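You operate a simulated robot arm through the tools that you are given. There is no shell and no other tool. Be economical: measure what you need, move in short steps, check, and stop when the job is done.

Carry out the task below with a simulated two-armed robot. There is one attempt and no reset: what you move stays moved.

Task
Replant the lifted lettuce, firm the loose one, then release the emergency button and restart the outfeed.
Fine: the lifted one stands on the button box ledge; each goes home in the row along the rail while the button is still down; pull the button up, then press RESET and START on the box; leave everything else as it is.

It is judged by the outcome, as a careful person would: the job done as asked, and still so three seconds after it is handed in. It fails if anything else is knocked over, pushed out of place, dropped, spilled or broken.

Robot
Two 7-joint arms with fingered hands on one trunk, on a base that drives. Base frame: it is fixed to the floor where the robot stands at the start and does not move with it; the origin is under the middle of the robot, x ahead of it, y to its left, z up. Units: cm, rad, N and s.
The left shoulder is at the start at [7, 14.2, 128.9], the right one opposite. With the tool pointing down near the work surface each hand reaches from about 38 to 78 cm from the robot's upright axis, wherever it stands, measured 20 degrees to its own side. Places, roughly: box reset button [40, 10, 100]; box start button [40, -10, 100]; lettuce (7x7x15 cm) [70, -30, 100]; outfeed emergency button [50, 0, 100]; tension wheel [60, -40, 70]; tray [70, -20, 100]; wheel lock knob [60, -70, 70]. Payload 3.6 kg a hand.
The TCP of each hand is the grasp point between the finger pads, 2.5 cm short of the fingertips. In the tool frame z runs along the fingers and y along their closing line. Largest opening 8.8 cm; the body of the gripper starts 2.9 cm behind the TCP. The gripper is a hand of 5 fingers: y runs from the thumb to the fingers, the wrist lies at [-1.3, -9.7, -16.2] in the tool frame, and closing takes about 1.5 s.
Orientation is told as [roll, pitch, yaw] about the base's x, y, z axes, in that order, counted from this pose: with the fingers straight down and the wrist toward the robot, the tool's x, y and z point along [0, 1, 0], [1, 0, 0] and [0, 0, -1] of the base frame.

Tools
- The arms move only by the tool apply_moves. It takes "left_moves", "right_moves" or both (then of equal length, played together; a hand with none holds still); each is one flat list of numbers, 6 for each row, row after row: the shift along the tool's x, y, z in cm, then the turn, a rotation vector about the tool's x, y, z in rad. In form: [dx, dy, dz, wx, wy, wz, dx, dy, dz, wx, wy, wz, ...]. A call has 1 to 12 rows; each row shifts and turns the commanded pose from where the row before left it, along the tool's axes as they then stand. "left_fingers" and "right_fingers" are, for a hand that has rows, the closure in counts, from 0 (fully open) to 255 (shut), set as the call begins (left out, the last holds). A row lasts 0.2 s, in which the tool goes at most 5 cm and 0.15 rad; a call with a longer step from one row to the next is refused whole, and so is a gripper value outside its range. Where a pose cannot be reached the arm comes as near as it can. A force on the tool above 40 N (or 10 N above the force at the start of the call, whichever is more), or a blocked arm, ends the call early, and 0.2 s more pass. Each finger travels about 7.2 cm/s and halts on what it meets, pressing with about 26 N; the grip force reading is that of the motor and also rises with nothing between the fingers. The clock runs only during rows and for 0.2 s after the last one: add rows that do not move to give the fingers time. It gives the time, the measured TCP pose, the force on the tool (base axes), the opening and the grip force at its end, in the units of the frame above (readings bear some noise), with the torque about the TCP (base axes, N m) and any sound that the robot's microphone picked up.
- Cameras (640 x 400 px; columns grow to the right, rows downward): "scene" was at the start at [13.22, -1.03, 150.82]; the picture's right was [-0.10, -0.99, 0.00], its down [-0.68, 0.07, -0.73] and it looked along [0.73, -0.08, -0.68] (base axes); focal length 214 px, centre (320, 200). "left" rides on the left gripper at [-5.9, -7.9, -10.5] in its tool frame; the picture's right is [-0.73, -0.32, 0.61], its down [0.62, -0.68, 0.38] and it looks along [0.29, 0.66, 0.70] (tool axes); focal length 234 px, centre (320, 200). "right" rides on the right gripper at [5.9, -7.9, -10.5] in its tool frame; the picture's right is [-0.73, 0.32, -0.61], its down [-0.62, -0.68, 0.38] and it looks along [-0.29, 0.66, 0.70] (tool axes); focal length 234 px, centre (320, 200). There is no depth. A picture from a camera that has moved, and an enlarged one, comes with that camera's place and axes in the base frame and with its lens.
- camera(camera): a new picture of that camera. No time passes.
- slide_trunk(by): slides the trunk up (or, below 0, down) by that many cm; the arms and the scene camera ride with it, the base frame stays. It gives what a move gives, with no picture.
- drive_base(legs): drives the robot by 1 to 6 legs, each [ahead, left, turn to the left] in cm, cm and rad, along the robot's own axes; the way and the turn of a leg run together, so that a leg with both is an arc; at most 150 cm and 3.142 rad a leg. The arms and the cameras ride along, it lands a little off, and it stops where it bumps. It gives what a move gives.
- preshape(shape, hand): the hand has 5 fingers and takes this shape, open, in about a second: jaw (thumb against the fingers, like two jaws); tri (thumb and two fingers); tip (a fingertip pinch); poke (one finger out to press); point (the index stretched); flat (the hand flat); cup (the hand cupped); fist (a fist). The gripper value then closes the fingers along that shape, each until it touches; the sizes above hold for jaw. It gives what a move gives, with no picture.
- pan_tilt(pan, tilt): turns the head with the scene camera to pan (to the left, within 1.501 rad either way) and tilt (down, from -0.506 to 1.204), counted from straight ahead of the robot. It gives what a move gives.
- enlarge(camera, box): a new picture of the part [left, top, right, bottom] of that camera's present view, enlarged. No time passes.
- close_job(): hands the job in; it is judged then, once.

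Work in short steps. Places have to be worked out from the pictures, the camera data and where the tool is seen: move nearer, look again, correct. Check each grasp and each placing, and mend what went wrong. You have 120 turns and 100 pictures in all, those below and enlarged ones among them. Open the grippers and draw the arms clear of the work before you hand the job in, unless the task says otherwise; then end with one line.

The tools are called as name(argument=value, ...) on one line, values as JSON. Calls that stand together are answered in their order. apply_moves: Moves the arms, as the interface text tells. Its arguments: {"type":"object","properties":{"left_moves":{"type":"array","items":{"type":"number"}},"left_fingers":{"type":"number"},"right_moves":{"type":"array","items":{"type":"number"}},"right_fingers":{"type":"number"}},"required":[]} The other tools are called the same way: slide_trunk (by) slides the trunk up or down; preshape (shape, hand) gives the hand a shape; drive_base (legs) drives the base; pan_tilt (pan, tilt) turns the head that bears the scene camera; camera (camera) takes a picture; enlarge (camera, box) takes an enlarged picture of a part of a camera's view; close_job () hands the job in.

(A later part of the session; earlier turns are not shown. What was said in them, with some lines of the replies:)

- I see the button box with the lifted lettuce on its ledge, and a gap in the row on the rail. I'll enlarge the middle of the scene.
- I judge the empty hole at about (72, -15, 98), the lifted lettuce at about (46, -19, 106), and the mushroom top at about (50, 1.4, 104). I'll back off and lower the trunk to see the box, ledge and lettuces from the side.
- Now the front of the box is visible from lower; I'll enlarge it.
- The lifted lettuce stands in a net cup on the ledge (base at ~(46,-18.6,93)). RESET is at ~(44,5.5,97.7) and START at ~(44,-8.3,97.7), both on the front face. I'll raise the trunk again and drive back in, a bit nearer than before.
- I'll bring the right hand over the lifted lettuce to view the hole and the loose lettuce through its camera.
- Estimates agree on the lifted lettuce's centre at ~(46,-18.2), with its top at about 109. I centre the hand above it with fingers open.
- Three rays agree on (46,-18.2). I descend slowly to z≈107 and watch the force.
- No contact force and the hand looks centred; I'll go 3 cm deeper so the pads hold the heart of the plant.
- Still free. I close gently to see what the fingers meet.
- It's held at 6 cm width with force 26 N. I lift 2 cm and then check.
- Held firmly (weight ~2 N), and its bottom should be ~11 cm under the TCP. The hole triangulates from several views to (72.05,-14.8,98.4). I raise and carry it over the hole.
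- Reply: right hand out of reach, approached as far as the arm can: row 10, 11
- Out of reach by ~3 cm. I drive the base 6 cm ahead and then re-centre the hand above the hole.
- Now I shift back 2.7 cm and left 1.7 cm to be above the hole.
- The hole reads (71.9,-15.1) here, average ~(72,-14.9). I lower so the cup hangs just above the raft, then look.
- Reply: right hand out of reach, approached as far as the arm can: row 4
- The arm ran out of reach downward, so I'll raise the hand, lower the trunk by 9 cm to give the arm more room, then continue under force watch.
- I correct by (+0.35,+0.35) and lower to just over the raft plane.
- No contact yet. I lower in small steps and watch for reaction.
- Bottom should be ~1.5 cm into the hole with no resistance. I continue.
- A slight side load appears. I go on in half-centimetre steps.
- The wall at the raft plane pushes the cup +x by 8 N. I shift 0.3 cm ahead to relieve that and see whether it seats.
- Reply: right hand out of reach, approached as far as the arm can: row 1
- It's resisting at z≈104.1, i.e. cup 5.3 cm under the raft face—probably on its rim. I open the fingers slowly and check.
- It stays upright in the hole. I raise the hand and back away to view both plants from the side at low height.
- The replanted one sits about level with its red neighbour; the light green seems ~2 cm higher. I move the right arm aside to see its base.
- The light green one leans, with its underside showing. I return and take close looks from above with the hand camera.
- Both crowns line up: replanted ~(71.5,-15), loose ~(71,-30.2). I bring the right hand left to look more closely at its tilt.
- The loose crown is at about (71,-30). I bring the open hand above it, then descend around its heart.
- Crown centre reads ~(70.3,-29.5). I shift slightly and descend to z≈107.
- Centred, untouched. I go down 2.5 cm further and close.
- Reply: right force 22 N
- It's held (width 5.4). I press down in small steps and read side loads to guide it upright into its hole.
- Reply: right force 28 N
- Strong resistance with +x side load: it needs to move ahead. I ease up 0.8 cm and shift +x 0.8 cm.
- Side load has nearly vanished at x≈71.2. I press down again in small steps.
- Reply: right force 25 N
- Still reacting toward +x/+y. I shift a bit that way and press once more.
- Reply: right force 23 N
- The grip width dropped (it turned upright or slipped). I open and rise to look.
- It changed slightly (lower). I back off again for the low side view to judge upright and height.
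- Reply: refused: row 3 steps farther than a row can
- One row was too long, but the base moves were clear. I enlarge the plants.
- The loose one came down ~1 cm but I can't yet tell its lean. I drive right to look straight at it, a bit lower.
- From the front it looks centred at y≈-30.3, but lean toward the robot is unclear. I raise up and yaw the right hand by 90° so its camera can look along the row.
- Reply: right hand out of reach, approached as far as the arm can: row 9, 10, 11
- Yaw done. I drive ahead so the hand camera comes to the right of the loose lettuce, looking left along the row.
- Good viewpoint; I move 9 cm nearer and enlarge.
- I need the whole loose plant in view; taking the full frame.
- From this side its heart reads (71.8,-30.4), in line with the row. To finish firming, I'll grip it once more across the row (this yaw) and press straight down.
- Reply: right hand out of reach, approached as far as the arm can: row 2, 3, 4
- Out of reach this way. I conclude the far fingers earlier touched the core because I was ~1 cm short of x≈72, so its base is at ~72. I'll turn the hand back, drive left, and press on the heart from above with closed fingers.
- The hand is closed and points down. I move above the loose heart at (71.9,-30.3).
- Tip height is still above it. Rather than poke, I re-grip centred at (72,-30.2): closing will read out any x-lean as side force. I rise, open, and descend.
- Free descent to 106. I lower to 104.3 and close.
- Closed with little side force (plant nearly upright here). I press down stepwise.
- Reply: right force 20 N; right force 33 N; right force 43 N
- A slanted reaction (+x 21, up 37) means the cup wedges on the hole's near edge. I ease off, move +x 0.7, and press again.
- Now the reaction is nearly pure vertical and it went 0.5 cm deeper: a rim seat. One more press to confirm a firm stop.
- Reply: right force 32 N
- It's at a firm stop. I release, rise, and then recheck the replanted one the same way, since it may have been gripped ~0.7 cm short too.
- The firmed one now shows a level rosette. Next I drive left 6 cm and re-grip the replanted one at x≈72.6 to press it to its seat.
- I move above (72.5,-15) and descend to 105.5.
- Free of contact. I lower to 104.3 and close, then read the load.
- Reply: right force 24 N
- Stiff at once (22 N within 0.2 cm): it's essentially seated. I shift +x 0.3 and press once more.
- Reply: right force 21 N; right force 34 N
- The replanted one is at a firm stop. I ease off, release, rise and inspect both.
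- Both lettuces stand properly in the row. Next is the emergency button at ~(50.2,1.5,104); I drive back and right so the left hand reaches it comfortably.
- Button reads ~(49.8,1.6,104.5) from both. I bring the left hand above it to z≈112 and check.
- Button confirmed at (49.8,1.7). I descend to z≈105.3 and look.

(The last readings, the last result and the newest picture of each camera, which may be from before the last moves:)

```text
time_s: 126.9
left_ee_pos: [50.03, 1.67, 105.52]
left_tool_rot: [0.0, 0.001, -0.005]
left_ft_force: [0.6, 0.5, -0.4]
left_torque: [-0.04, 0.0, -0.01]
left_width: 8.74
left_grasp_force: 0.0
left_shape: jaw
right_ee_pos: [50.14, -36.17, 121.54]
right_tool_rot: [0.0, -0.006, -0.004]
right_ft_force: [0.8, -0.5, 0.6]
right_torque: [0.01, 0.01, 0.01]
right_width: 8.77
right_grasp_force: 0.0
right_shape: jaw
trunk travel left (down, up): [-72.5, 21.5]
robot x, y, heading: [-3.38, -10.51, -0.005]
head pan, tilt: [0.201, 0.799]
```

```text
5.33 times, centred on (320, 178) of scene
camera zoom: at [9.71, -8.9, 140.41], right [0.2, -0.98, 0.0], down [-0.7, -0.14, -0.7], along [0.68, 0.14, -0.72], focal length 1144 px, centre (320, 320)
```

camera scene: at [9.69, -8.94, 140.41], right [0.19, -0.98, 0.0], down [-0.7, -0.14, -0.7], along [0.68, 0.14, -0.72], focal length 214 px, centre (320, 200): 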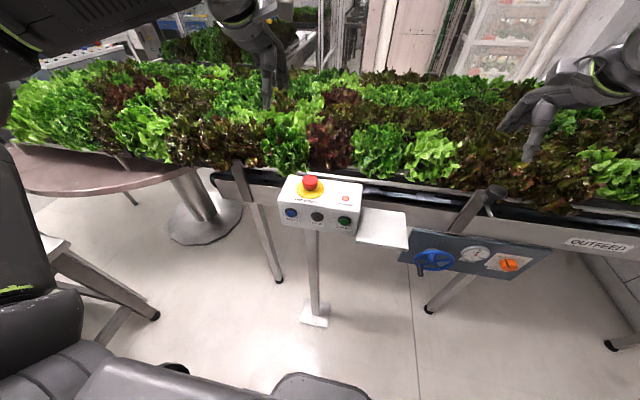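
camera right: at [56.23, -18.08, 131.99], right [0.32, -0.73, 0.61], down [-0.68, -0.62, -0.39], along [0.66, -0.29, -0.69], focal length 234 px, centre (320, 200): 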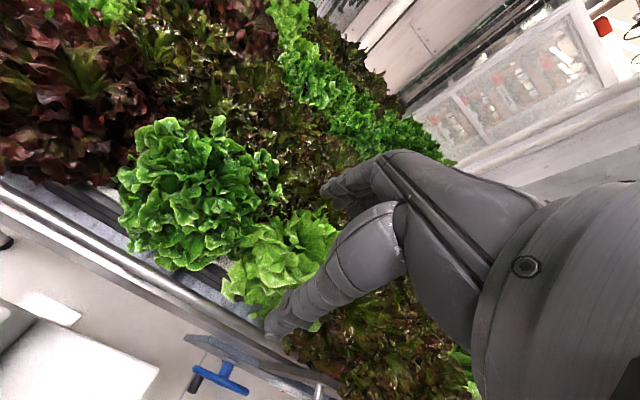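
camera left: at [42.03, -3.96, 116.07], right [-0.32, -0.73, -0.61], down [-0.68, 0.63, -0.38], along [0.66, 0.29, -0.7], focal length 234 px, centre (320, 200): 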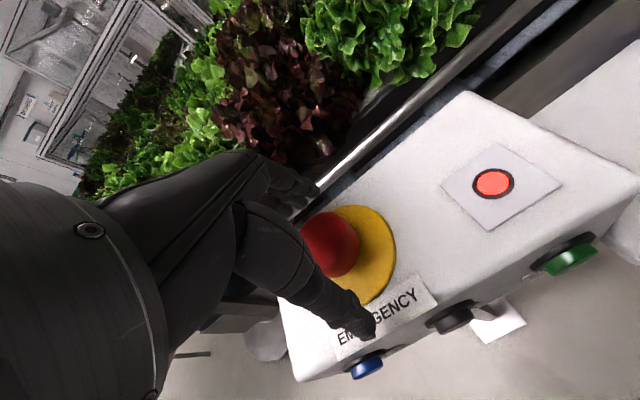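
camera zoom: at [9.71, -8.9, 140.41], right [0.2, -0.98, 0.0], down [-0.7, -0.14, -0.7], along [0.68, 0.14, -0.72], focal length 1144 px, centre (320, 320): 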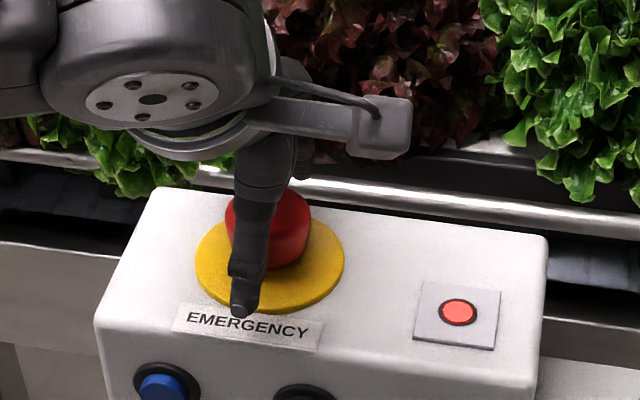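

Aligned. I lower 0.8 cm (tips just over the plate at ~101.6) and close on the mushroom head.

apply_moves(left_moves=[0, -0.1, 0.5, 0, 0, 0, 0, 0, 0.4, 0, 0, 0, 0, 0, 0, 0, 0, 0])

apply_moves(left_moves=[0, 0, 0, 0, 0, 0, 0, 0, 0, 0, 0, 0, 0, 0, 0, 0, 0, 0, 0, 0, 0, 0, 0, 0, 0, 0, 0, 0, 0, 0, 0, 0, 0, 0, 0, 0, 0, 0, 0, 0, 0, 0, 0, 0, 0, 0, 0, 0], left_fingers=220)

enlarge(camera="scene", box=[270, 140, 370, 215])

```text
time_s: 127.7
left_ee_pos: [49.82, 1.65, 104.67]
left_tool_rot: [-0.002, 0.002, -0.004]
left_ft_force: [-0.2, 0.3, -0.1]
left_torque: [0.03, 0.02, -0.01]
left_width: 8.76
left_grasp_force: 0.0
left_shape: jaw
right_ee_pos: [50.19, -36.14, 121.54]
right_tool_rot: [0.0, -0.007, -0.004]
right_ft_force: [-0.3, -0.3, 0.8]
right_torque: [-0.01, -0.01, -0.01]
right_width: 8.8
right_grasp_force: 0.1
right_shape: jaw
trunk travel left (down, up): [-72.5, 21.5]
robot x, y, heading: [-3.2, -10.49, 0.001]
head pan, tilt: [0.201, 0.799]
```

```text
time_s: 129.5
left_ee_pos: [49.6, 1.61, 104.75]
left_tool_rot: [0.0, 0.0, -0.004]
left_ft_force: [-9.8, -1.8, -5.2]
left_torque: [-0.02, 0.08, -0.03]
left_width: 2.62
left_grasp_force: 26.5
left_shape: jaw
right_ee_pos: [49.93, -36.26, 121.45]
right_tool_rot: [-0.003, -0.005, -0.004]
right_ft_force: [1.1, -0.1, -1.2]
right_torque: [0.0, -0.01, -0.01]
right_width: 8.78
right_grasp_force: 0.1
right_shape: jaw
trunk travel left (down, up): [-72.5, 21.5]
robot x, y, heading: [-3.15, -10.03, -0.003]
head pan, tilt: [0.201, 0.799]
```

```text
5.33 times, centred on (320, 178) of scene
camera zoom: at [9.5, -8.94, 140.42], right [0.2, -0.98, 0.0], down [-0.7, -0.14, -0.7], along [0.68, 0.14, -0.72], focal length 1144 px, centre (320, 320)
```

zoom: 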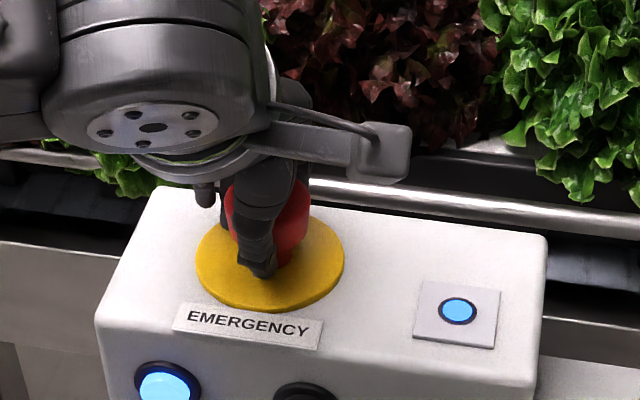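

The lamp turned blue and RESET lit up: the button has already popped while being gripped. I pull up gently to make sure it is fully out.

apply_moves(left_moves=[0, 0, -0.4, 0, 0, 0, 0, 0, 0, 0, 0, 0])

apply_moves(left_moves=[0, 0, -0.3, 0, 0, 0, 0, 0, 0, 0, 0, 0])

```text
time_s: 130.1
left_ee_pos: [49.61, 1.79, 105.02]
left_tool_rot: [-0.001, 0.003, -0.003]
left_ft_force: [-13.9, -3.7, -25.2]
left_torque: [0.01, 0.21, -0.08]
left_width: 2.48
left_grasp_force: 26.4
left_shape: jaw
right_ee_pos: [50.13, -36.17, 121.42]
right_tool_rot: [-0.003, -0.006, -0.004]
right_ft_force: [0.3, -0.2, 0.0]
right_torque: [0.04, 0.01, 0.01]
right_width: 8.78
right_grasp_force: 0.0
right_shape: jaw
trunk travel left (down, up): [-72.5, 21.5]
robot x, y, heading: [-3.07, -9.91, -0.003]
head pan, tilt: [0.201, 0.799]
```

```text
time_s: 130.7
left_ee_pos: [49.52, 1.64, 104.84]
left_tool_rot: [0.005, 0.014, -0.005]
left_ft_force: [-7.8, -2.3, -22.2]
left_torque: [-0.01, 0.13, -0.05]
left_width: 2.44
left_grasp_force: 25.7
left_shape: jaw
right_ee_pos: [50.3, -36.23, 121.33]
right_tool_rot: [-0.001, -0.005, -0.003]
right_ft_force: [0.3, -0.8, 0.2]
right_torque: [0.03, -0.02, 0.04]
right_width: 8.8
right_grasp_force: 0.0
right_shape: jaw
trunk travel left (down, up): [-72.5, 21.5]
robot x, y, heading: [-2.99, -9.84, -0.003]
head pan, tilt: [0.201, 0.799]
stopped in row 2 (left hand): the force on the tool passed its limit at 41 N (the readings are from after the stop); the commanded pose is now the measured one
```

It is at its upper stop. I open the fingers and then rise.

apply_moves(left_moves=[0, 0, 0, 0, 0, 0, 0, 0, 0, 0, 0, 0, 0, 0, 0, 0, 0, 0, 0, 0, 0, 0, 0, 0, 0, 0, 0, 0, 0, 0, 0, 0, 0, 0, 0, 0], left_fingers=0)

apply_moves(left_moves=[0, 0, -1.5, 0, 0, 0, 0, 0, -3, 0, 0, 0, 0, 0, -4, 0, 0, 0, 0, 0, -4, 0, 0, 0, 0, 0, -3, 0, 0, 0])

enlarge(camera="scene", box=[240, 130, 400, 240])

```text
time_s: 132.1
left_ee_pos: [49.51, 1.65, 105.2]
left_tool_rot: [0.0, 0.005, -0.004]
left_ft_force: [-0.3, 0.0, -0.4]
left_torque: [0.0, 0.02, 0.02]
left_width: 8.77
left_grasp_force: 0.1
left_shape: jaw
right_ee_pos: [50.15, -36.19, 121.46]
right_tool_rot: [-0.002, -0.006, -0.003]
right_ft_force: [0.1, 0.0, -0.6]
right_torque: [0.02, 0.0, -0.01]
right_width: 8.79
right_grasp_force: 0.2
right_shape: jaw
trunk travel left (down, up): [-72.5, 21.5]
robot x, y, heading: [-3.12, -10.11, -0.006]
head pan, tilt: [0.201, 0.799]
```

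```text
time_s: 133.3
left_ee_pos: [49.66, 1.62, 120.66]
left_tool_rot: [0.0, 0.006, -0.003]
left_ft_force: [0.1, 0.6, 0.1]
left_torque: [-0.01, -0.02, 0.02]
left_width: 8.77
left_grasp_force: 0.0
left_shape: jaw
right_ee_pos: [50.24, -36.2, 121.4]
right_tool_rot: [-0.002, -0.008, -0.003]
right_ft_force: [0.3, -0.3, -0.3]
right_torque: [0.02, 0.0, 0.02]
right_width: 8.77
right_grasp_force: 0.1
right_shape: jaw
trunk travel left (down, up): [-72.5, 21.5]
robot x, y, heading: [-3.39, -10.37, -0.004]
head pan, tilt: [0.201, 0.799]
```

```text
3.64 times, centred on (320, 185) of scene
camera zoom: at [9.65, -8.95, 140.41], right [0.2, -0.98, 0.0], down [-0.7, -0.14, -0.7], along [0.68, 0.14, -0.72], focal length 780 px, centre (320, 254)
```

zoom: 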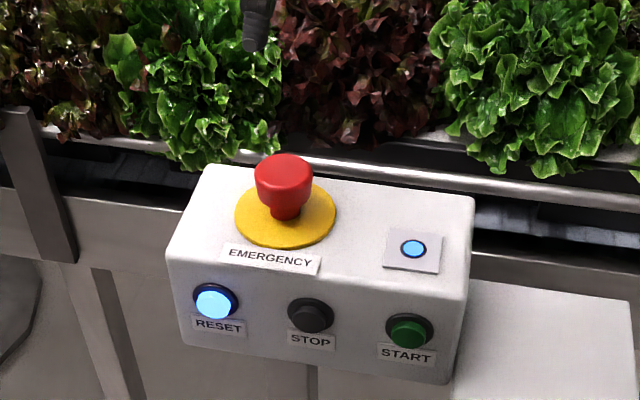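

The button is up. I back off, shape the left hand to poke, and pitch it so the finger points ahead for RESET and START on the front face.

drive_base(legs=[[-20, -8, 0]])

preshape(shape="poke", hand="left")

apply_moves(left_moves=[0, 0, 0, -0.145, 0, 0, 0, 0, 0, -0.145, 0, 0, 0, 0, 0, -0.145, 0, 0, 0, 0, 0, -0.145, 0, 0, 0, 0, 0, -0.145, 0, 0, 0, 0, 0, -0.145, 0, 0, 0, 0, 0, -0.145, 0, 0, 0, 0, 0, -0.145, 0, 0, 0, 0, 0, -0.145, 0, 0, 0, 0, 0, -0.145, 0, 0])

camera(camera="scene")

camera(camera="left")

```text
time_s: 134.9
left_ee_pos: [29.58, -6.36, 120.51]
left_tool_rot: [0.001, 0.009, -0.005]
left_ft_force: [0.1, 0.3, 0.0]
left_torque: [-0.05, 0.04, -0.02]
left_width: 8.76
left_grasp_force: 0.0
left_shape: jaw
right_ee_pos: [30.02, -44.19, 121.42]
right_tool_rot: [-0.002, -0.006, -0.006]
right_ft_force: [0.1, 0.4, -0.3]
right_torque: [0.02, -0.04, 0.01]
right_width: 8.79
right_grasp_force: 0.1
right_shape: jaw
trunk travel left (down, up): [-72.5, 21.5]
robot x, y, heading: [-23.71, -18.37, -0.004]
head pan, tilt: [0.201, 0.799]
```

```text
time_s: 135.8
left_ee_pos: [29.56, -6.34, 120.49]
left_tool_rot: [0.002, 0.004, -0.006]
left_ft_force: [-0.1, 0.1, -0.9]
left_torque: [0.02, -0.02, 0.03]
left_width: 0.01
left_grasp_force: 0.1
left_shape: poke
right_ee_pos: [29.87, -44.17, 121.49]
right_tool_rot: [-0.001, -0.008, -0.006]
right_ft_force: [-0.9, 0.5, -0.5]
right_torque: [-0.01, -0.01, 0.0]
right_width: 8.76
right_grasp_force: 0.1
right_shape: jaw
trunk travel left (down, up): [-72.5, 21.5]
robot x, y, heading: [-23.12, -18.11, -0.011]
head pan, tilt: [0.201, 0.799]
```

```text
time_s: 138.0
left_ee_pos: [29.46, -6.54, 120.67]
left_tool_rot: [0.005, -1.008, -0.012]
left_ft_force: [0.5, -0.5, -0.3]
left_torque: [0.02, 0.02, 0.02]
left_width: 0.03
left_grasp_force: 0.0
left_shape: poke
left hand out of reach, approached as far as the arm can: row 8, 9, 10
right_ee_pos: [29.79, -44.32, 121.44]
right_tool_rot: [-0.001, -0.007, -0.005]
right_ft_force: [0.0, 0.4, -0.3]
right_torque: [0.01, -0.01, -0.03]
right_width: 8.77
right_grasp_force: 0.2
right_shape: jaw
trunk travel left (down, up): [-72.5, 21.5]
robot x, y, heading: [-23.11, -18.22, -0.002]
head pan, tilt: [0.201, 0.799]
```

```text
35 pictures are left
camera scene: at [-10.6, -17.05, 140.41], right [0.19, -0.98, 0.0], down [-0.7, -0.14, -0.7], along [0.68, 0.14, -0.72], focal length 214 px, centre (320, 200)
```

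scene: 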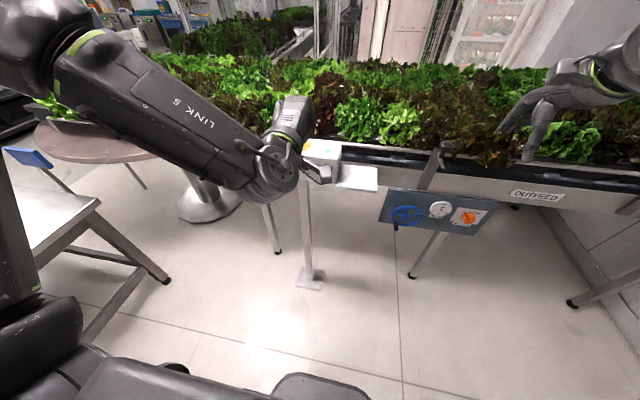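

```text
34 pictures are left
camera left: at [16.27, -12.16, 119.71], right [0.34, -0.73, -0.6], down [-0.03, 0.63, -0.78], along [0.94, 0.28, 0.19], focal length 234 px, centre (320, 200)
```

left: 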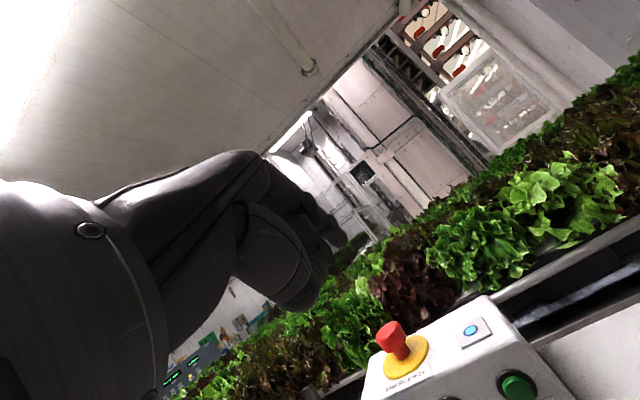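

Pitch is ~-1.0 rad, enough. I enlarge the finger to locate its tip in the tool frame.

enlarge(camera="scene", box=[260, 120, 380, 210])

enlarge(camera="left", box=[240, 170, 400, 320])

```text
4.44 times, centred on (320, 165) of scene
camera zoom: at [-10.6, -17.05, 140.41], right [0.19, -0.98, 0.0], down [-0.7, -0.14, -0.7], along [0.68, 0.14, -0.72], focal length 953 px, centre (320, 356)
```

zoom: 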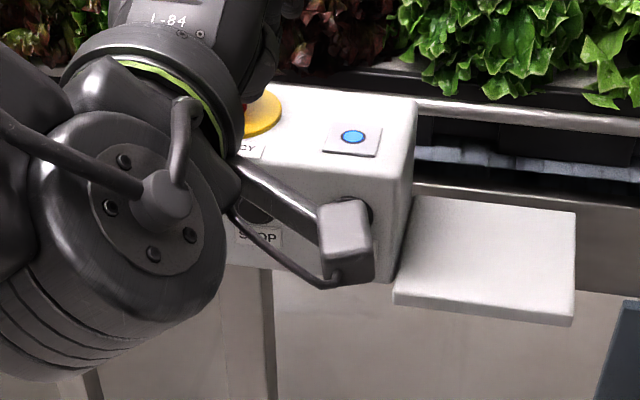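

```text
2.67 times, centred on (320, 245) of left
camera zoom: at [16.27, -12.16, 119.71], right [0.34, -0.73, -0.6], down [-0.03, 0.63, -0.78], along [0.94, 0.28, 0.19], focal length 624 px, centre (320, 80)
```

zoom: 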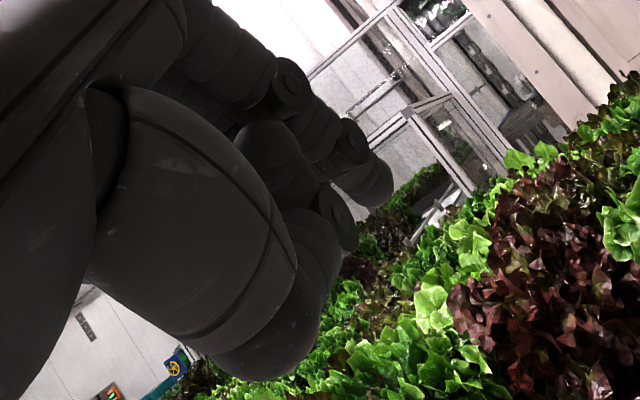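

The fingertip is at about tool (-0.5, 0.2, 2.6), i.e. TCP + (2.3,-0.5,-1.2) in base axes. RESET is at (43.9,5.7,97.8) and START at (44,-8.25,97.8). I move down in front of RESET, staying ~7 cm short first.

apply_moves(left_moves=[2.1, -3.06, 1.93, 0, 0, 0, 2.1, -3.06, 1.93, 0, 0, 0, 2.1, -3.06, 1.93, 0, 0, 0, 2.1, -3.06, 1.93, 0, 0, 0, 2.1, -3.06, 1.93, 0, 0, 0, 2.2, -3.06, 1.94, 0, 0, 0, 0, 1.2, 2, 0, 0, 0, 0, 1.2, 2, 0, 0, 0, 0, 0, 0, 0, 0, 0])

camera(camera="left")

pan_tilt(pan=0.3, tilt=0.6)

camera(camera="scene")

```text
time_s: 140.0
left_ee_pos: [34.22, -6.56, 120.7]
left_tool_rot: [0.003, -1.01, -0.007]
left_ft_force: [-0.4, 0.1, 0.1]
left_torque: [0.01, 0.0, -0.02]
left_width: 0.0
left_grasp_force: 0.0
left_shape: poke
left hand out of reach, approached as far as the arm can: row 1, 2, 3, 4, 5, 6
right_ee_pos: [29.75, -44.13, 121.48]
right_tool_rot: [-0.002, -0.007, -0.005]
right_ft_force: [-0.4, 0.6, 0.0]
right_torque: [0.01, -0.01, -0.02]
right_width: 8.78
right_grasp_force: 0.1
right_shape: jaw
trunk travel left (down, up): [-72.5, 21.5]
robot x, y, heading: [-23.12, -18.29, -0.004]
head pan, tilt: [0.201, 0.799]
```

```text
31 pictures are left
camera left: at [21.04, -12.12, 119.65], right [0.34, -0.73, -0.6], down [-0.03, 0.63, -0.78], along [0.94, 0.28, 0.19], focal length 234 px, centre (320, 200)
```

left: 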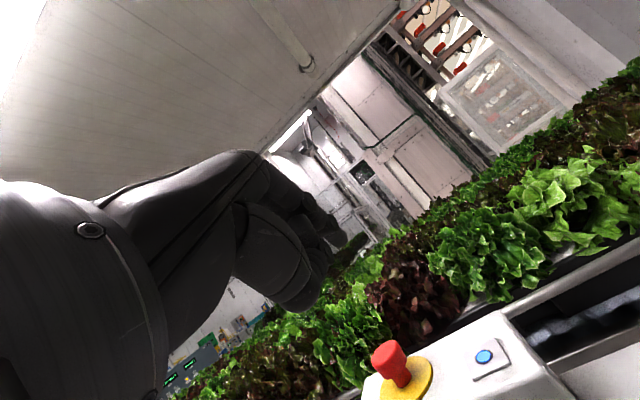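

```text
time_s: 140.8
left_ee_pos: [34.34, -6.46, 120.57]
left_tool_rot: [0.001, -1.008, -0.007]
left_ft_force: [0.8, -0.1, -0.2]
left_torque: [-0.03, 0.03, 0.0]
left_width: 0.03
left_grasp_force: 0.0
left_shape: poke
right_ee_pos: [29.96, -44.2, 121.42]
right_tool_rot: [-0.001, -0.004, -0.004]
right_ft_force: [0.3, -0.9, -0.1]
right_torque: [-0.02, 0.02, 0.02]
right_width: 8.77
right_grasp_force: 0.1
right_shape: jaw
trunk travel left (down, up): [-72.5, 21.5]
robot x, y, heading: [-22.98, -18.08, -0.01]
head pan, tilt: [0.3, 0.6]
```

```text
30 pictures are left
camera scene: at [-9.98, -15.84, 142.09], right [0.29, -0.96, 0.0], down [-0.54, -0.16, -0.82], along [0.79, 0.24, -0.57], focal length 214 px, centre (320, 200)
```

scene: 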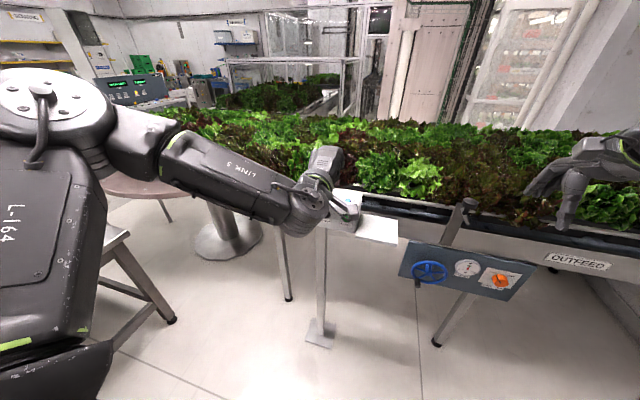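

The arm is at a wrist limit here, so I'll use the trunk to lower and the base to shift sideways instead.

slide_trunk(by=-21.6)

drive_base(legs=[[0, 12.7, 0]])

camera(camera="left")

camera(camera="scene")

```text
time_s: 143.1
left_ee_pos: [34.28, -6.31, 98.96]
left_tool_rot: [0.003, -1.008, -0.007]
left_ft_force: [-0.4, -0.1, 0.0]
left_torque: [0.01, 0.03, -0.01]
left_width: 0.0
left_grasp_force: 0.1
left_shape: poke
right_ee_pos: [29.96, -44.25, 99.88]
right_tool_rot: [-0.002, -0.006, -0.005]
right_ft_force: [0.0, 0.4, 0.6]
right_torque: [0.03, 0.02, -0.01]
right_width: 8.79
right_grasp_force: 0.0
right_shape: jaw
trunk travel left (down, up): [-50.9, 43.1]
robot x, y, heading: [-23.38, -18.46, -0.003]
head pan, tilt: [0.3, 0.6]
```

```text
time_s: 144.3
left_ee_pos: [34.3, 6.49, 98.92]
left_tool_rot: [0.001, -1.009, -0.007]
left_ft_force: [-0.6, -0.4, 0.6]
left_torque: [0.02, -0.03, -0.03]
left_width: 0.0
left_grasp_force: 0.0
left_shape: poke
right_ee_pos: [29.95, -31.49, 99.79]
right_tool_rot: [-0.004, -0.006, -0.004]
right_ft_force: [0.5, 0.6, 0.9]
right_torque: [-0.03, -0.03, -0.02]
right_width: 8.8
right_grasp_force: 0.1
right_shape: jaw
trunk travel left (down, up): [-50.9, 43.1]
robot x, y, heading: [-23.15, -5.57, -0.006]
head pan, tilt: [0.3, 0.6]
```

```text
29 pictures are left
camera left: at [21.17, 0.66, 98.01], right [0.34, -0.73, -0.6], down [-0.04, 0.62, -0.78], along [0.94, 0.29, 0.18], focal length 234 px, centre (320, 200)
```

left: 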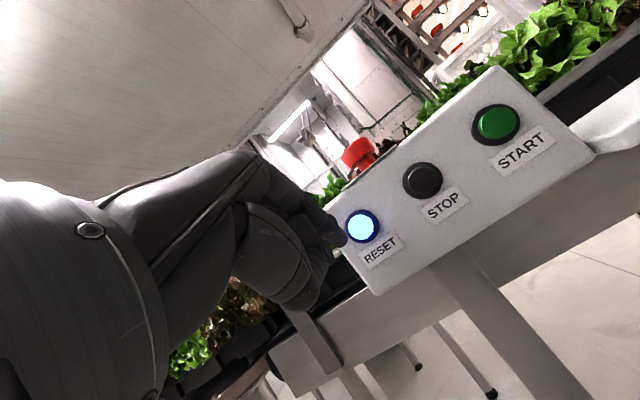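

```text
28 pictures are left
camera scene: at [-9.92, -3.13, 120.49], right [0.29, -0.96, 0.0], down [-0.54, -0.16, -0.82], along [0.79, 0.24, -0.57], focal length 214 px, centre (320, 200)
```

scene: 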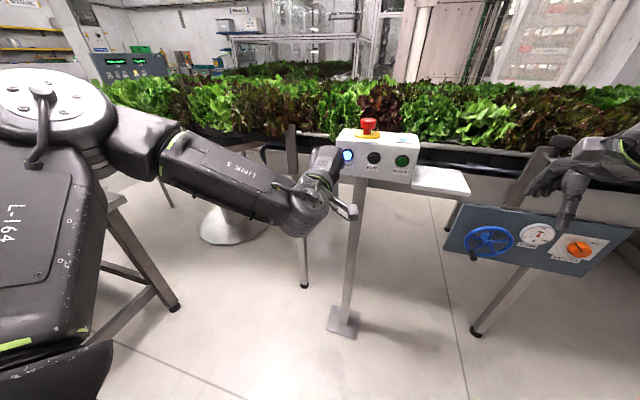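

RESET reads (44,5.9,97.7) and my tip should be at (36.6,6.0,97.7): aligned. I advance 5 cm straight ahead.

apply_moves(left_moves=[0, 0.534, 0.846, 0, 0, 0, 0, 0.534, 0.846, 0, 0, 0, 0, 0.534, 0.846, 0, 0, 0, 0, 0.534, 0.846, 0, 0, 0, 0, 0.534, 0.846, 0, 0, 0, 0, 0, 0, 0, 0, 0])

enlarge(camera="left", box=[260, 120, 460, 300])

enlarge(camera="scene", box=[300, 100, 420, 220])

```text
time_s: 145.7
left_ee_pos: [39.36, 6.38, 99.05]
left_tool_rot: [0.002, -1.01, -0.006]
left_ft_force: [0.8, -0.4, 0.4]
left_torque: [0.02, 0.01, 0.02]
left_width: 0.02
left_grasp_force: 0.0
left_shape: poke
right_ee_pos: [29.93, -31.55, 99.91]
right_tool_rot: [-0.003, -0.007, -0.003]
right_ft_force: [-1.1, -0.1, -0.4]
right_torque: [0.02, -0.05, 0.01]
right_width: 8.78
right_grasp_force: 0.1
right_shape: jaw
trunk travel left (down, up): [-50.9, 43.1]
robot x, y, heading: [-23.39, -5.78, -0.0]
head pan, tilt: [0.3, 0.6]
```

```text
2.22 times, centred on (360, 210) of left
camera zoom: at [26.21, 0.66, 98.06], right [0.34, -0.73, -0.6], down [-0.04, 0.62, -0.78], along [0.94, 0.29, 0.19], focal length 520 px, centre (231, 178)
```

zoom: 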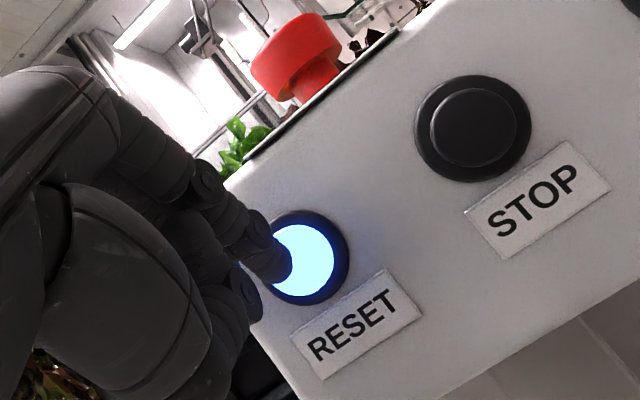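

```text
3.33 times, centred on (360, 160) of scene
camera zoom: at [-9.94, -3.2, 120.49], right [0.29, -0.96, 0.0], down [-0.54, -0.16, -0.83], along [0.79, 0.24, -0.56], focal length 715 px, centre (187, 333)
```

zoom: 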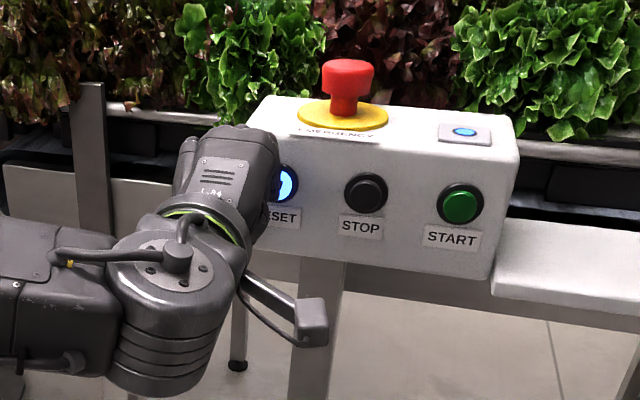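

The tip is on line with RESET. I advance in half-centimetre steps until contact.

apply_moves(left_moves=[0, 0.267, 0.423, 0, 0, 0, 0, 0.267, 0.423, 0, 0, 0, 0, 0.267, 0.423, 0, 0, 0])

apply_moves(left_moves=[0, 0.267, 0.423, 0, 0, 0, 0, 0.267, 0.423, 0, 0, 0])

enlarge(camera="left", box=[260, 120, 460, 300])

```text
time_s: 146.5
left_ee_pos: [40.95, 6.36, 99.05]
left_tool_rot: [0.002, -1.01, -0.004]
left_ft_force: [-0.1, 0.5, -0.2]
left_torque: [-0.01, 0.03, 0.01]
left_width: 0.02
left_grasp_force: 0.1
left_shape: poke
right_ee_pos: [30.02, -31.54, 99.88]
right_tool_rot: [-0.002, -0.005, -0.004]
right_ft_force: [0.5, 0.2, 0.1]
right_torque: [0.01, -0.01, 0.0]
right_width: 8.78
right_grasp_force: 0.0
right_shape: jaw
trunk travel left (down, up): [-50.9, 43.1]
robot x, y, heading: [-23.65, -5.73, -0.006]
head pan, tilt: [0.3, 0.6]
```

```text
time_s: 147.1
left_ee_pos: [41.68, 6.3, 99.05]
left_tool_rot: [0.003, -1.009, -0.009]
left_ft_force: [-4.8, 0.1, -1.1]
left_torque: [0.03, 0.08, -0.03]
left_width: 0.0
left_grasp_force: 0.1
left_shape: poke
right_ee_pos: [29.95, -31.56, 99.97]
right_tool_rot: [-0.001, -0.007, -0.004]
right_ft_force: [-0.5, -0.5, 0.7]
right_torque: [0.0, -0.01, 0.0]
right_width: 8.81
right_grasp_force: 0.2
right_shape: jaw
trunk travel left (down, up): [-50.9, 43.1]
robot x, y, heading: [-23.37, -5.79, -0.009]
head pan, tilt: [0.3, 0.6]
heard: click
```

```text
2.22 times, centred on (360, 210) of left
camera zoom: at [28.58, 0.58, 98.07], right [0.34, -0.73, -0.6], down [-0.03, 0.63, -0.78], along [0.94, 0.28, 0.19], focal length 520 px, centre (231, 178)
```

zoom: 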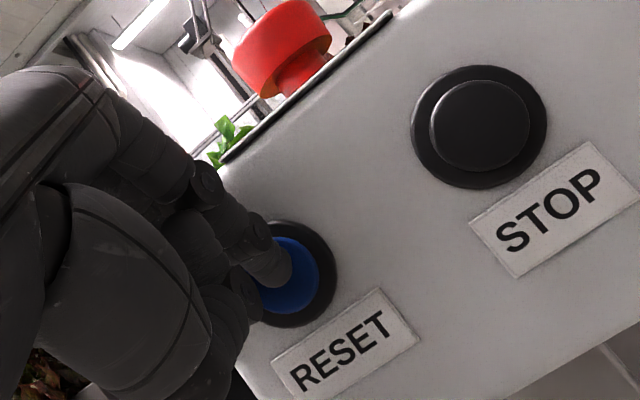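

A click was heard and the RESET lamp went out. I retreat 5 cm and shift the base right 14 cm to START.

apply_moves(left_moves=[0, -0.534, -0.846, 0, 0, 0, 0, -1.07, -1.69, 0, 0, 0, 0, -1.07, -1.69, 0, 0, 0, 0, 0, 0, 0, 0, 0])

drive_base(legs=[[0, -14, 0]])

camera(camera="left")

enlarge(camera="scene", box=[250, 80, 410, 200])

```text
time_s: 148.1
left_ee_pos: [37.05, 6.32, 98.99]
left_tool_rot: [0.002, -1.009, -0.005]
left_ft_force: [0.4, 0.0, -0.7]
left_torque: [0.0, 0.01, -0.02]
left_width: 0.0
left_grasp_force: 0.0
left_shape: poke
right_ee_pos: [30.13, -31.53, 99.75]
right_tool_rot: [-0.002, -0.005, -0.004]
right_ft_force: [-0.3, -0.8, 0.1]
right_torque: [0.0, 0.0, -0.01]
right_width: 8.77
right_grasp_force: 0.0
right_shape: jaw
trunk travel left (down, up): [-50.9, 43.1]
robot x, y, heading: [-23.46, -5.19, -0.008]
head pan, tilt: [0.3, 0.6]
```

```text
time_s: 149.5
left_ee_pos: [36.81, -7.98, 98.88]
left_tool_rot: [0.003, -1.008, -0.011]
left_ft_force: [0.3, -0.1, 0.4]
left_torque: [0.02, 0.02, 0.02]
left_width: 0.0
left_grasp_force: 0.1
left_shape: poke
right_ee_pos: [29.75, -45.81, 99.76]
right_tool_rot: [0.001, -0.005, -0.008]
right_ft_force: [-0.2, -0.5, 0.2]
right_torque: [-0.01, 0.03, -0.02]
right_width: 8.79
right_grasp_force: 0.1
right_shape: jaw
trunk travel left (down, up): [-50.9, 43.1]
robot x, y, heading: [-23.52, -20.05, -0.009]
head pan, tilt: [0.3, 0.6]
```

```text
24 pictures are left
camera left: at [23.7, -13.69, 97.97], right [0.34, -0.73, -0.6], down [-0.03, 0.63, -0.78], along [0.94, 0.28, 0.19], focal length 234 px, centre (320, 200)
```

left: 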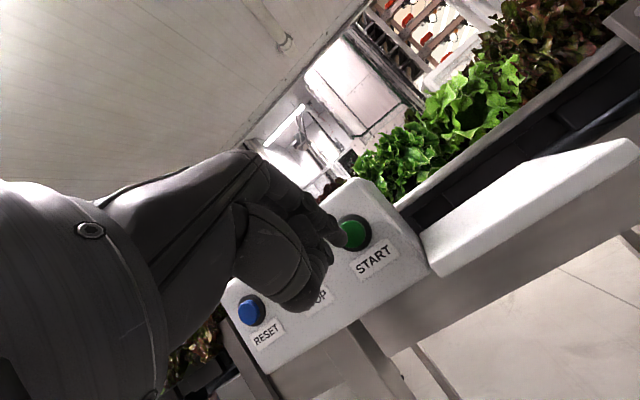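

```text
3.33 times, centred on (330, 140) of scene
camera zoom: at [-10.0, -17.38, 120.49], right [0.29, -0.96, 0.0], down [-0.54, -0.16, -0.83], along [0.79, 0.24, -0.56], focal length 715 px, centre (287, 400)
```

zoom: 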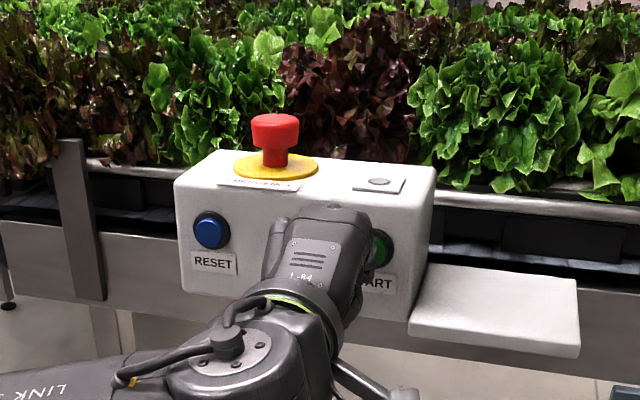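

The fault lamp is off and START is aligned with the tip. I advance to it and press.

apply_moves(left_moves=[0, 0.534, 0.846, 0, 0, 0, 0, 0.534, 0.846, 0, 0, 0, 0, 0.534, 0.846, 0, 0, 0, 0, 0.267, 0.423, 0, 0, 0])

apply_moves(left_moves=[0, 0.267, 0.423, 0, 0, 0, 0, 0.267, 0.423, 0, 0, 0])

enlarge(camera="left", box=[260, 120, 460, 300])

```text
time_s: 150.5
left_ee_pos: [40.36, -8.03, 98.88]
left_tool_rot: [0.002, -1.009, -0.011]
left_ft_force: [0.3, -0.5, -0.3]
left_torque: [0.03, -0.01, 0.01]
left_width: 0.0
left_grasp_force: 0.1
left_shape: poke
right_ee_pos: [29.85, -45.73, 99.89]
right_tool_rot: [-0.002, -0.006, -0.009]
right_ft_force: [0.5, -0.3, 0.6]
right_torque: [0.02, 0.0, -0.03]
right_width: 8.74
right_grasp_force: 0.0
right_shape: jaw
trunk travel left (down, up): [-50.9, 43.1]
robot x, y, heading: [-23.35, -19.63, -0.01]
head pan, tilt: [0.3, 0.6]
```

```text
time_s: 151.1
left_ee_pos: [41.26, -7.97, 98.88]
left_tool_rot: [0.0, -1.009, -0.01]
left_ft_force: [-1.1, -0.4, -0.5]
left_torque: [0.0, 0.0, -0.03]
left_width: 0.0
left_grasp_force: 0.0
left_shape: poke
right_ee_pos: [29.85, -45.79, 99.93]
right_tool_rot: [0.0, -0.008, -0.008]
right_ft_force: [0.4, 0.6, 0.2]
right_torque: [0.0, 0.0, 0.01]
right_width: 8.74
right_grasp_force: 0.1
right_shape: jaw
trunk travel left (down, up): [-50.9, 43.1]
robot x, y, heading: [-23.56, -19.67, -0.01]
head pan, tilt: [0.3, 0.6]
```

```text
2.22 times, centred on (360, 210) of left
camera zoom: at [28.18, -13.63, 98.0], right [0.34, -0.73, -0.6], down [-0.03, 0.62, -0.78], along [0.94, 0.28, 0.19], focal length 520 px, centre (231, 178)
```

zoom: 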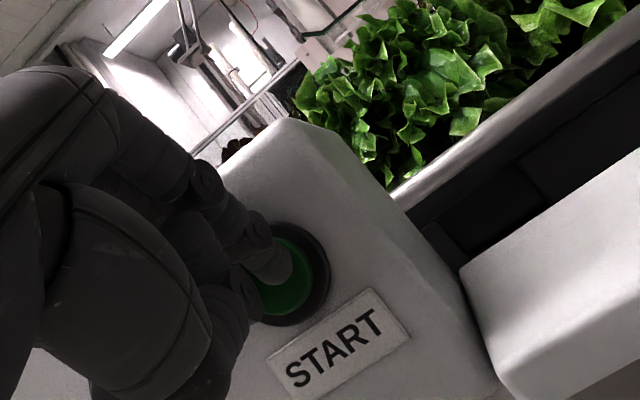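

Almost in contact; I press 0.5 cm further.

apply_moves(left_moves=[0, 0.267, 0.423, 0, 0, 0, 0, 0, 0, 0, 0, 0])

```text
time_s: 151.7
left_ee_pos: [41.86, -8.0, 99.07]
left_tool_rot: [0.001, -1.011, -0.009]
left_ft_force: [-6.6, 0.7, 0.7]
left_torque: [0.01, 0.06, -0.03]
left_width: 0.0
left_grasp_force: 0.0
left_shape: poke
right_ee_pos: [29.64, -45.84, 99.97]
right_tool_rot: [-0.003, -0.007, -0.01]
right_ft_force: [0.9, 0.4, 0.2]
right_torque: [-0.04, 0.04, 0.01]
right_width: 8.79
right_grasp_force: 0.1
right_shape: jaw
trunk travel left (down, up): [-50.9, 43.1]
robot x, y, heading: [-23.31, -19.87, -0.011]
head pan, tilt: [0.3, 0.6]
heard: click
```

START clicked. I retreat and back off, then check the lamps and the plants.

apply_moves(left_moves=[0, -0.534, -0.846, 0, 0, 0, 0, -1.07, -1.69, 0, 0, 0, 0, -1.07, -1.69, 0, 0, 0, 0, -1.07, -1.69, 0, 0, 0])

drive_base(legs=[[-12, 0, 0]])

pan_tilt(pan=0.1, tilt=0.35)

camera(camera="scene")

enlarge(camera="scene", box=[230, 130, 410, 250])

```text
time_s: 152.7
left_ee_pos: [34.71, -8.02, 98.91]
left_tool_rot: [0.002, -1.008, -0.01]
left_ft_force: [-0.2, 0.9, 0.0]
left_torque: [0.02, 0.02, 0.03]
left_width: 0.0
left_grasp_force: 0.0
left_shape: poke
right_ee_pos: [29.84, -45.8, 99.91]
right_tool_rot: [-0.002, -0.008, -0.009]
right_ft_force: [0.0, -0.8, -0.1]
right_torque: [0.0, 0.01, 0.03]
right_width: 8.78
right_grasp_force: 0.0
right_shape: jaw
trunk travel left (down, up): [-50.9, 43.1]
robot x, y, heading: [-23.2, -19.21, -0.011]
head pan, tilt: [0.3, 0.6]
```

```text
time_s: 153.9
left_ee_pos: [22.68, -7.64, 99.07]
left_tool_rot: [0.002, -1.008, -0.005]
left_ft_force: [0.1, 0.7, 0.9]
left_torque: [-0.02, 0.03, 0.02]
left_width: 0.0
left_grasp_force: 0.1
left_shape: poke
right_ee_pos: [17.87, -45.42, 99.89]
right_tool_rot: [-0.002, -0.007, -0.003]
right_ft_force: [0.8, -0.1, -0.1]
right_torque: [0.0, 0.02, -0.02]
right_width: 8.78
right_grasp_force: 0.0
right_shape: jaw
trunk travel left (down, up): [-50.9, 43.1]
robot x, y, heading: [-35.4, -19.42, -0.003]
head pan, tilt: [0.3, 0.6]
```

```text
time_s: 154.7
left_ee_pos: [22.78, -7.62, 98.9]
left_tool_rot: [0.002, -1.009, -0.004]
left_ft_force: [-0.7, 0.7, -0.1]
left_torque: [-0.03, 0.0, -0.02]
left_width: 0.01
left_grasp_force: 0.1
left_shape: poke
right_ee_pos: [17.96, -45.44, 99.77]
right_tool_rot: [-0.004, -0.006, -0.004]
right_ft_force: [-0.5, 0.6, 0.4]
right_torque: [0.0, -0.02, 0.02]
right_width: 8.76
right_grasp_force: 0.0
right_shape: jaw
trunk travel left (down, up): [-50.9, 43.1]
robot x, y, heading: [-35.12, -19.44, -0.005]
head pan, tilt: [0.099, 0.351]
```

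```text
21 pictures are left
camera scene: at [-21.13, -18.85, 122.76], right [0.1, -1.0, 0.0], down [-0.34, -0.03, -0.94], along [0.93, 0.09, -0.34], focal length 214 px, centre (320, 200)
```

scene: 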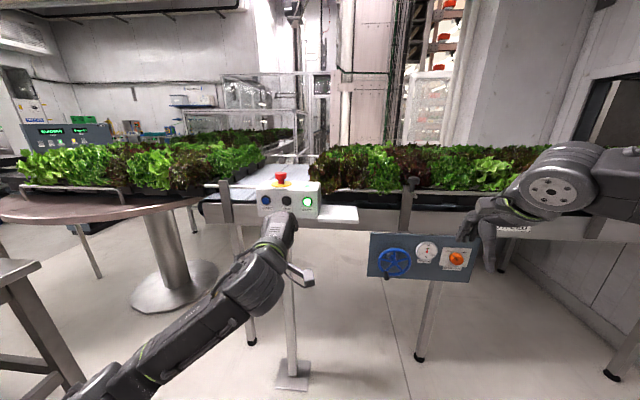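

```text
3.33 times, centred on (320, 190) of scene
camera zoom: at [-21.13, -18.85, 122.76], right [0.1, -1.0, 0.0], down [-0.34, -0.03, -0.94], along [0.93, 0.09, -0.34], focal length 715 px, centre (320, 233)
```

zoom: 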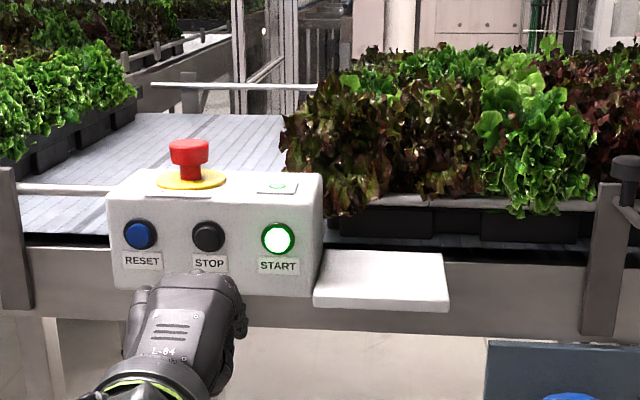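

START is lit green and the belt runs. I open the left hand and take a last look that the plants still stand.

preshape(shape="jaw", hand="left")

pan_tilt(pan=-0.25, tilt=0.3)

camera(camera="scene")

enlarge(camera="scene", box=[200, 120, 440, 240])

```text
time_s: 155.6
left_ee_pos: [22.75, -7.65, 99.05]
left_tool_rot: [0.002, -1.011, -0.005]
left_ft_force: [-0.3, -0.4, -0.5]
left_torque: [-0.01, 0.01, -0.02]
left_width: 8.82
left_grasp_force: 0.1
left_shape: jaw
right_ee_pos: [17.95, -45.4, 99.88]
right_tool_rot: [-0.001, -0.005, -0.002]
right_ft_force: [0.8, 0.0, -0.3]
right_torque: [-0.02, 0.01, 0.03]
right_width: 8.78
right_grasp_force: 0.0
right_shape: jaw
trunk travel left (down, up): [-50.9, 43.1]
robot x, y, heading: [-35.69, -19.59, -0.005]
head pan, tilt: [0.099, 0.351]
```

```text
time_s: 156.4
left_ee_pos: [22.77, -7.64, 99.01]
left_tool_rot: [0.0, -1.009, -0.005]
left_ft_force: [1.2, 0.4, -0.3]
left_torque: [-0.01, 0.02, -0.02]
left_width: 8.78
left_grasp_force: 0.1
left_shape: jaw
right_ee_pos: [17.93, -45.5, 99.79]
right_tool_rot: [-0.003, -0.005, -0.003]
right_ft_force: [-0.9, 0.1, 0.3]
right_torque: [-0.02, 0.01, 0.0]
right_width: 8.79
right_grasp_force: 0.0
right_shape: jaw
trunk travel left (down, up): [-50.9, 43.1]
robot x, y, heading: [-35.38, -19.73, -0.009]
head pan, tilt: [-0.25, 0.3]
```

```text
19 pictures are left
camera scene: at [-21.38, -22.08, 123.24], right [-0.25, -0.97, 0.0], down [-0.29, 0.07, -0.96], along [0.92, -0.24, -0.3], focal length 214 px, centre (320, 200)
```

scene: 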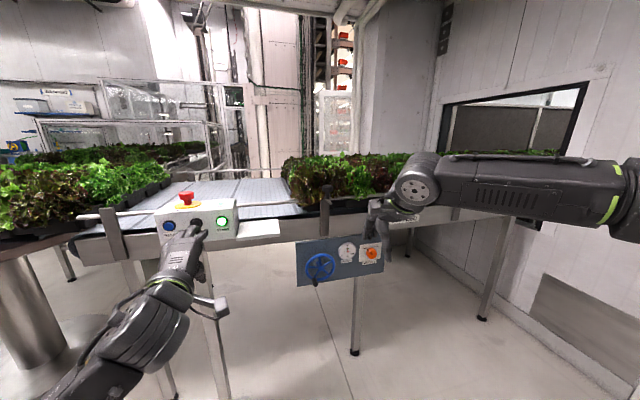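

```text
2.67 times, centred on (320, 180) of scene
camera zoom: at [-21.38, -22.08, 123.24], right [-0.25, -0.97, 0.0], down [-0.29, 0.07, -0.96], along [0.92, -0.24, -0.3], focal length 572 px, centre (320, 253)
```

zoom: 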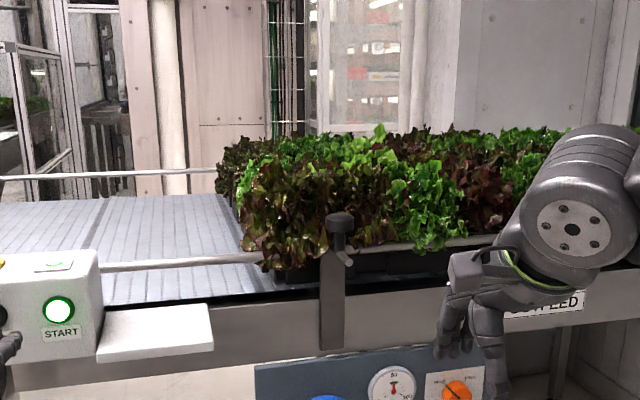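

The outfeed is running and carrying the tray away upright. The button is up, START is lit and both hands are open and clear, so I hand the job in.

close_job()

```text
The job is handed in.
```

Both lettuces are back in the row and pressed down firmly, the emergency button is up, and the outfeed is running after RESET and START (START is lit).
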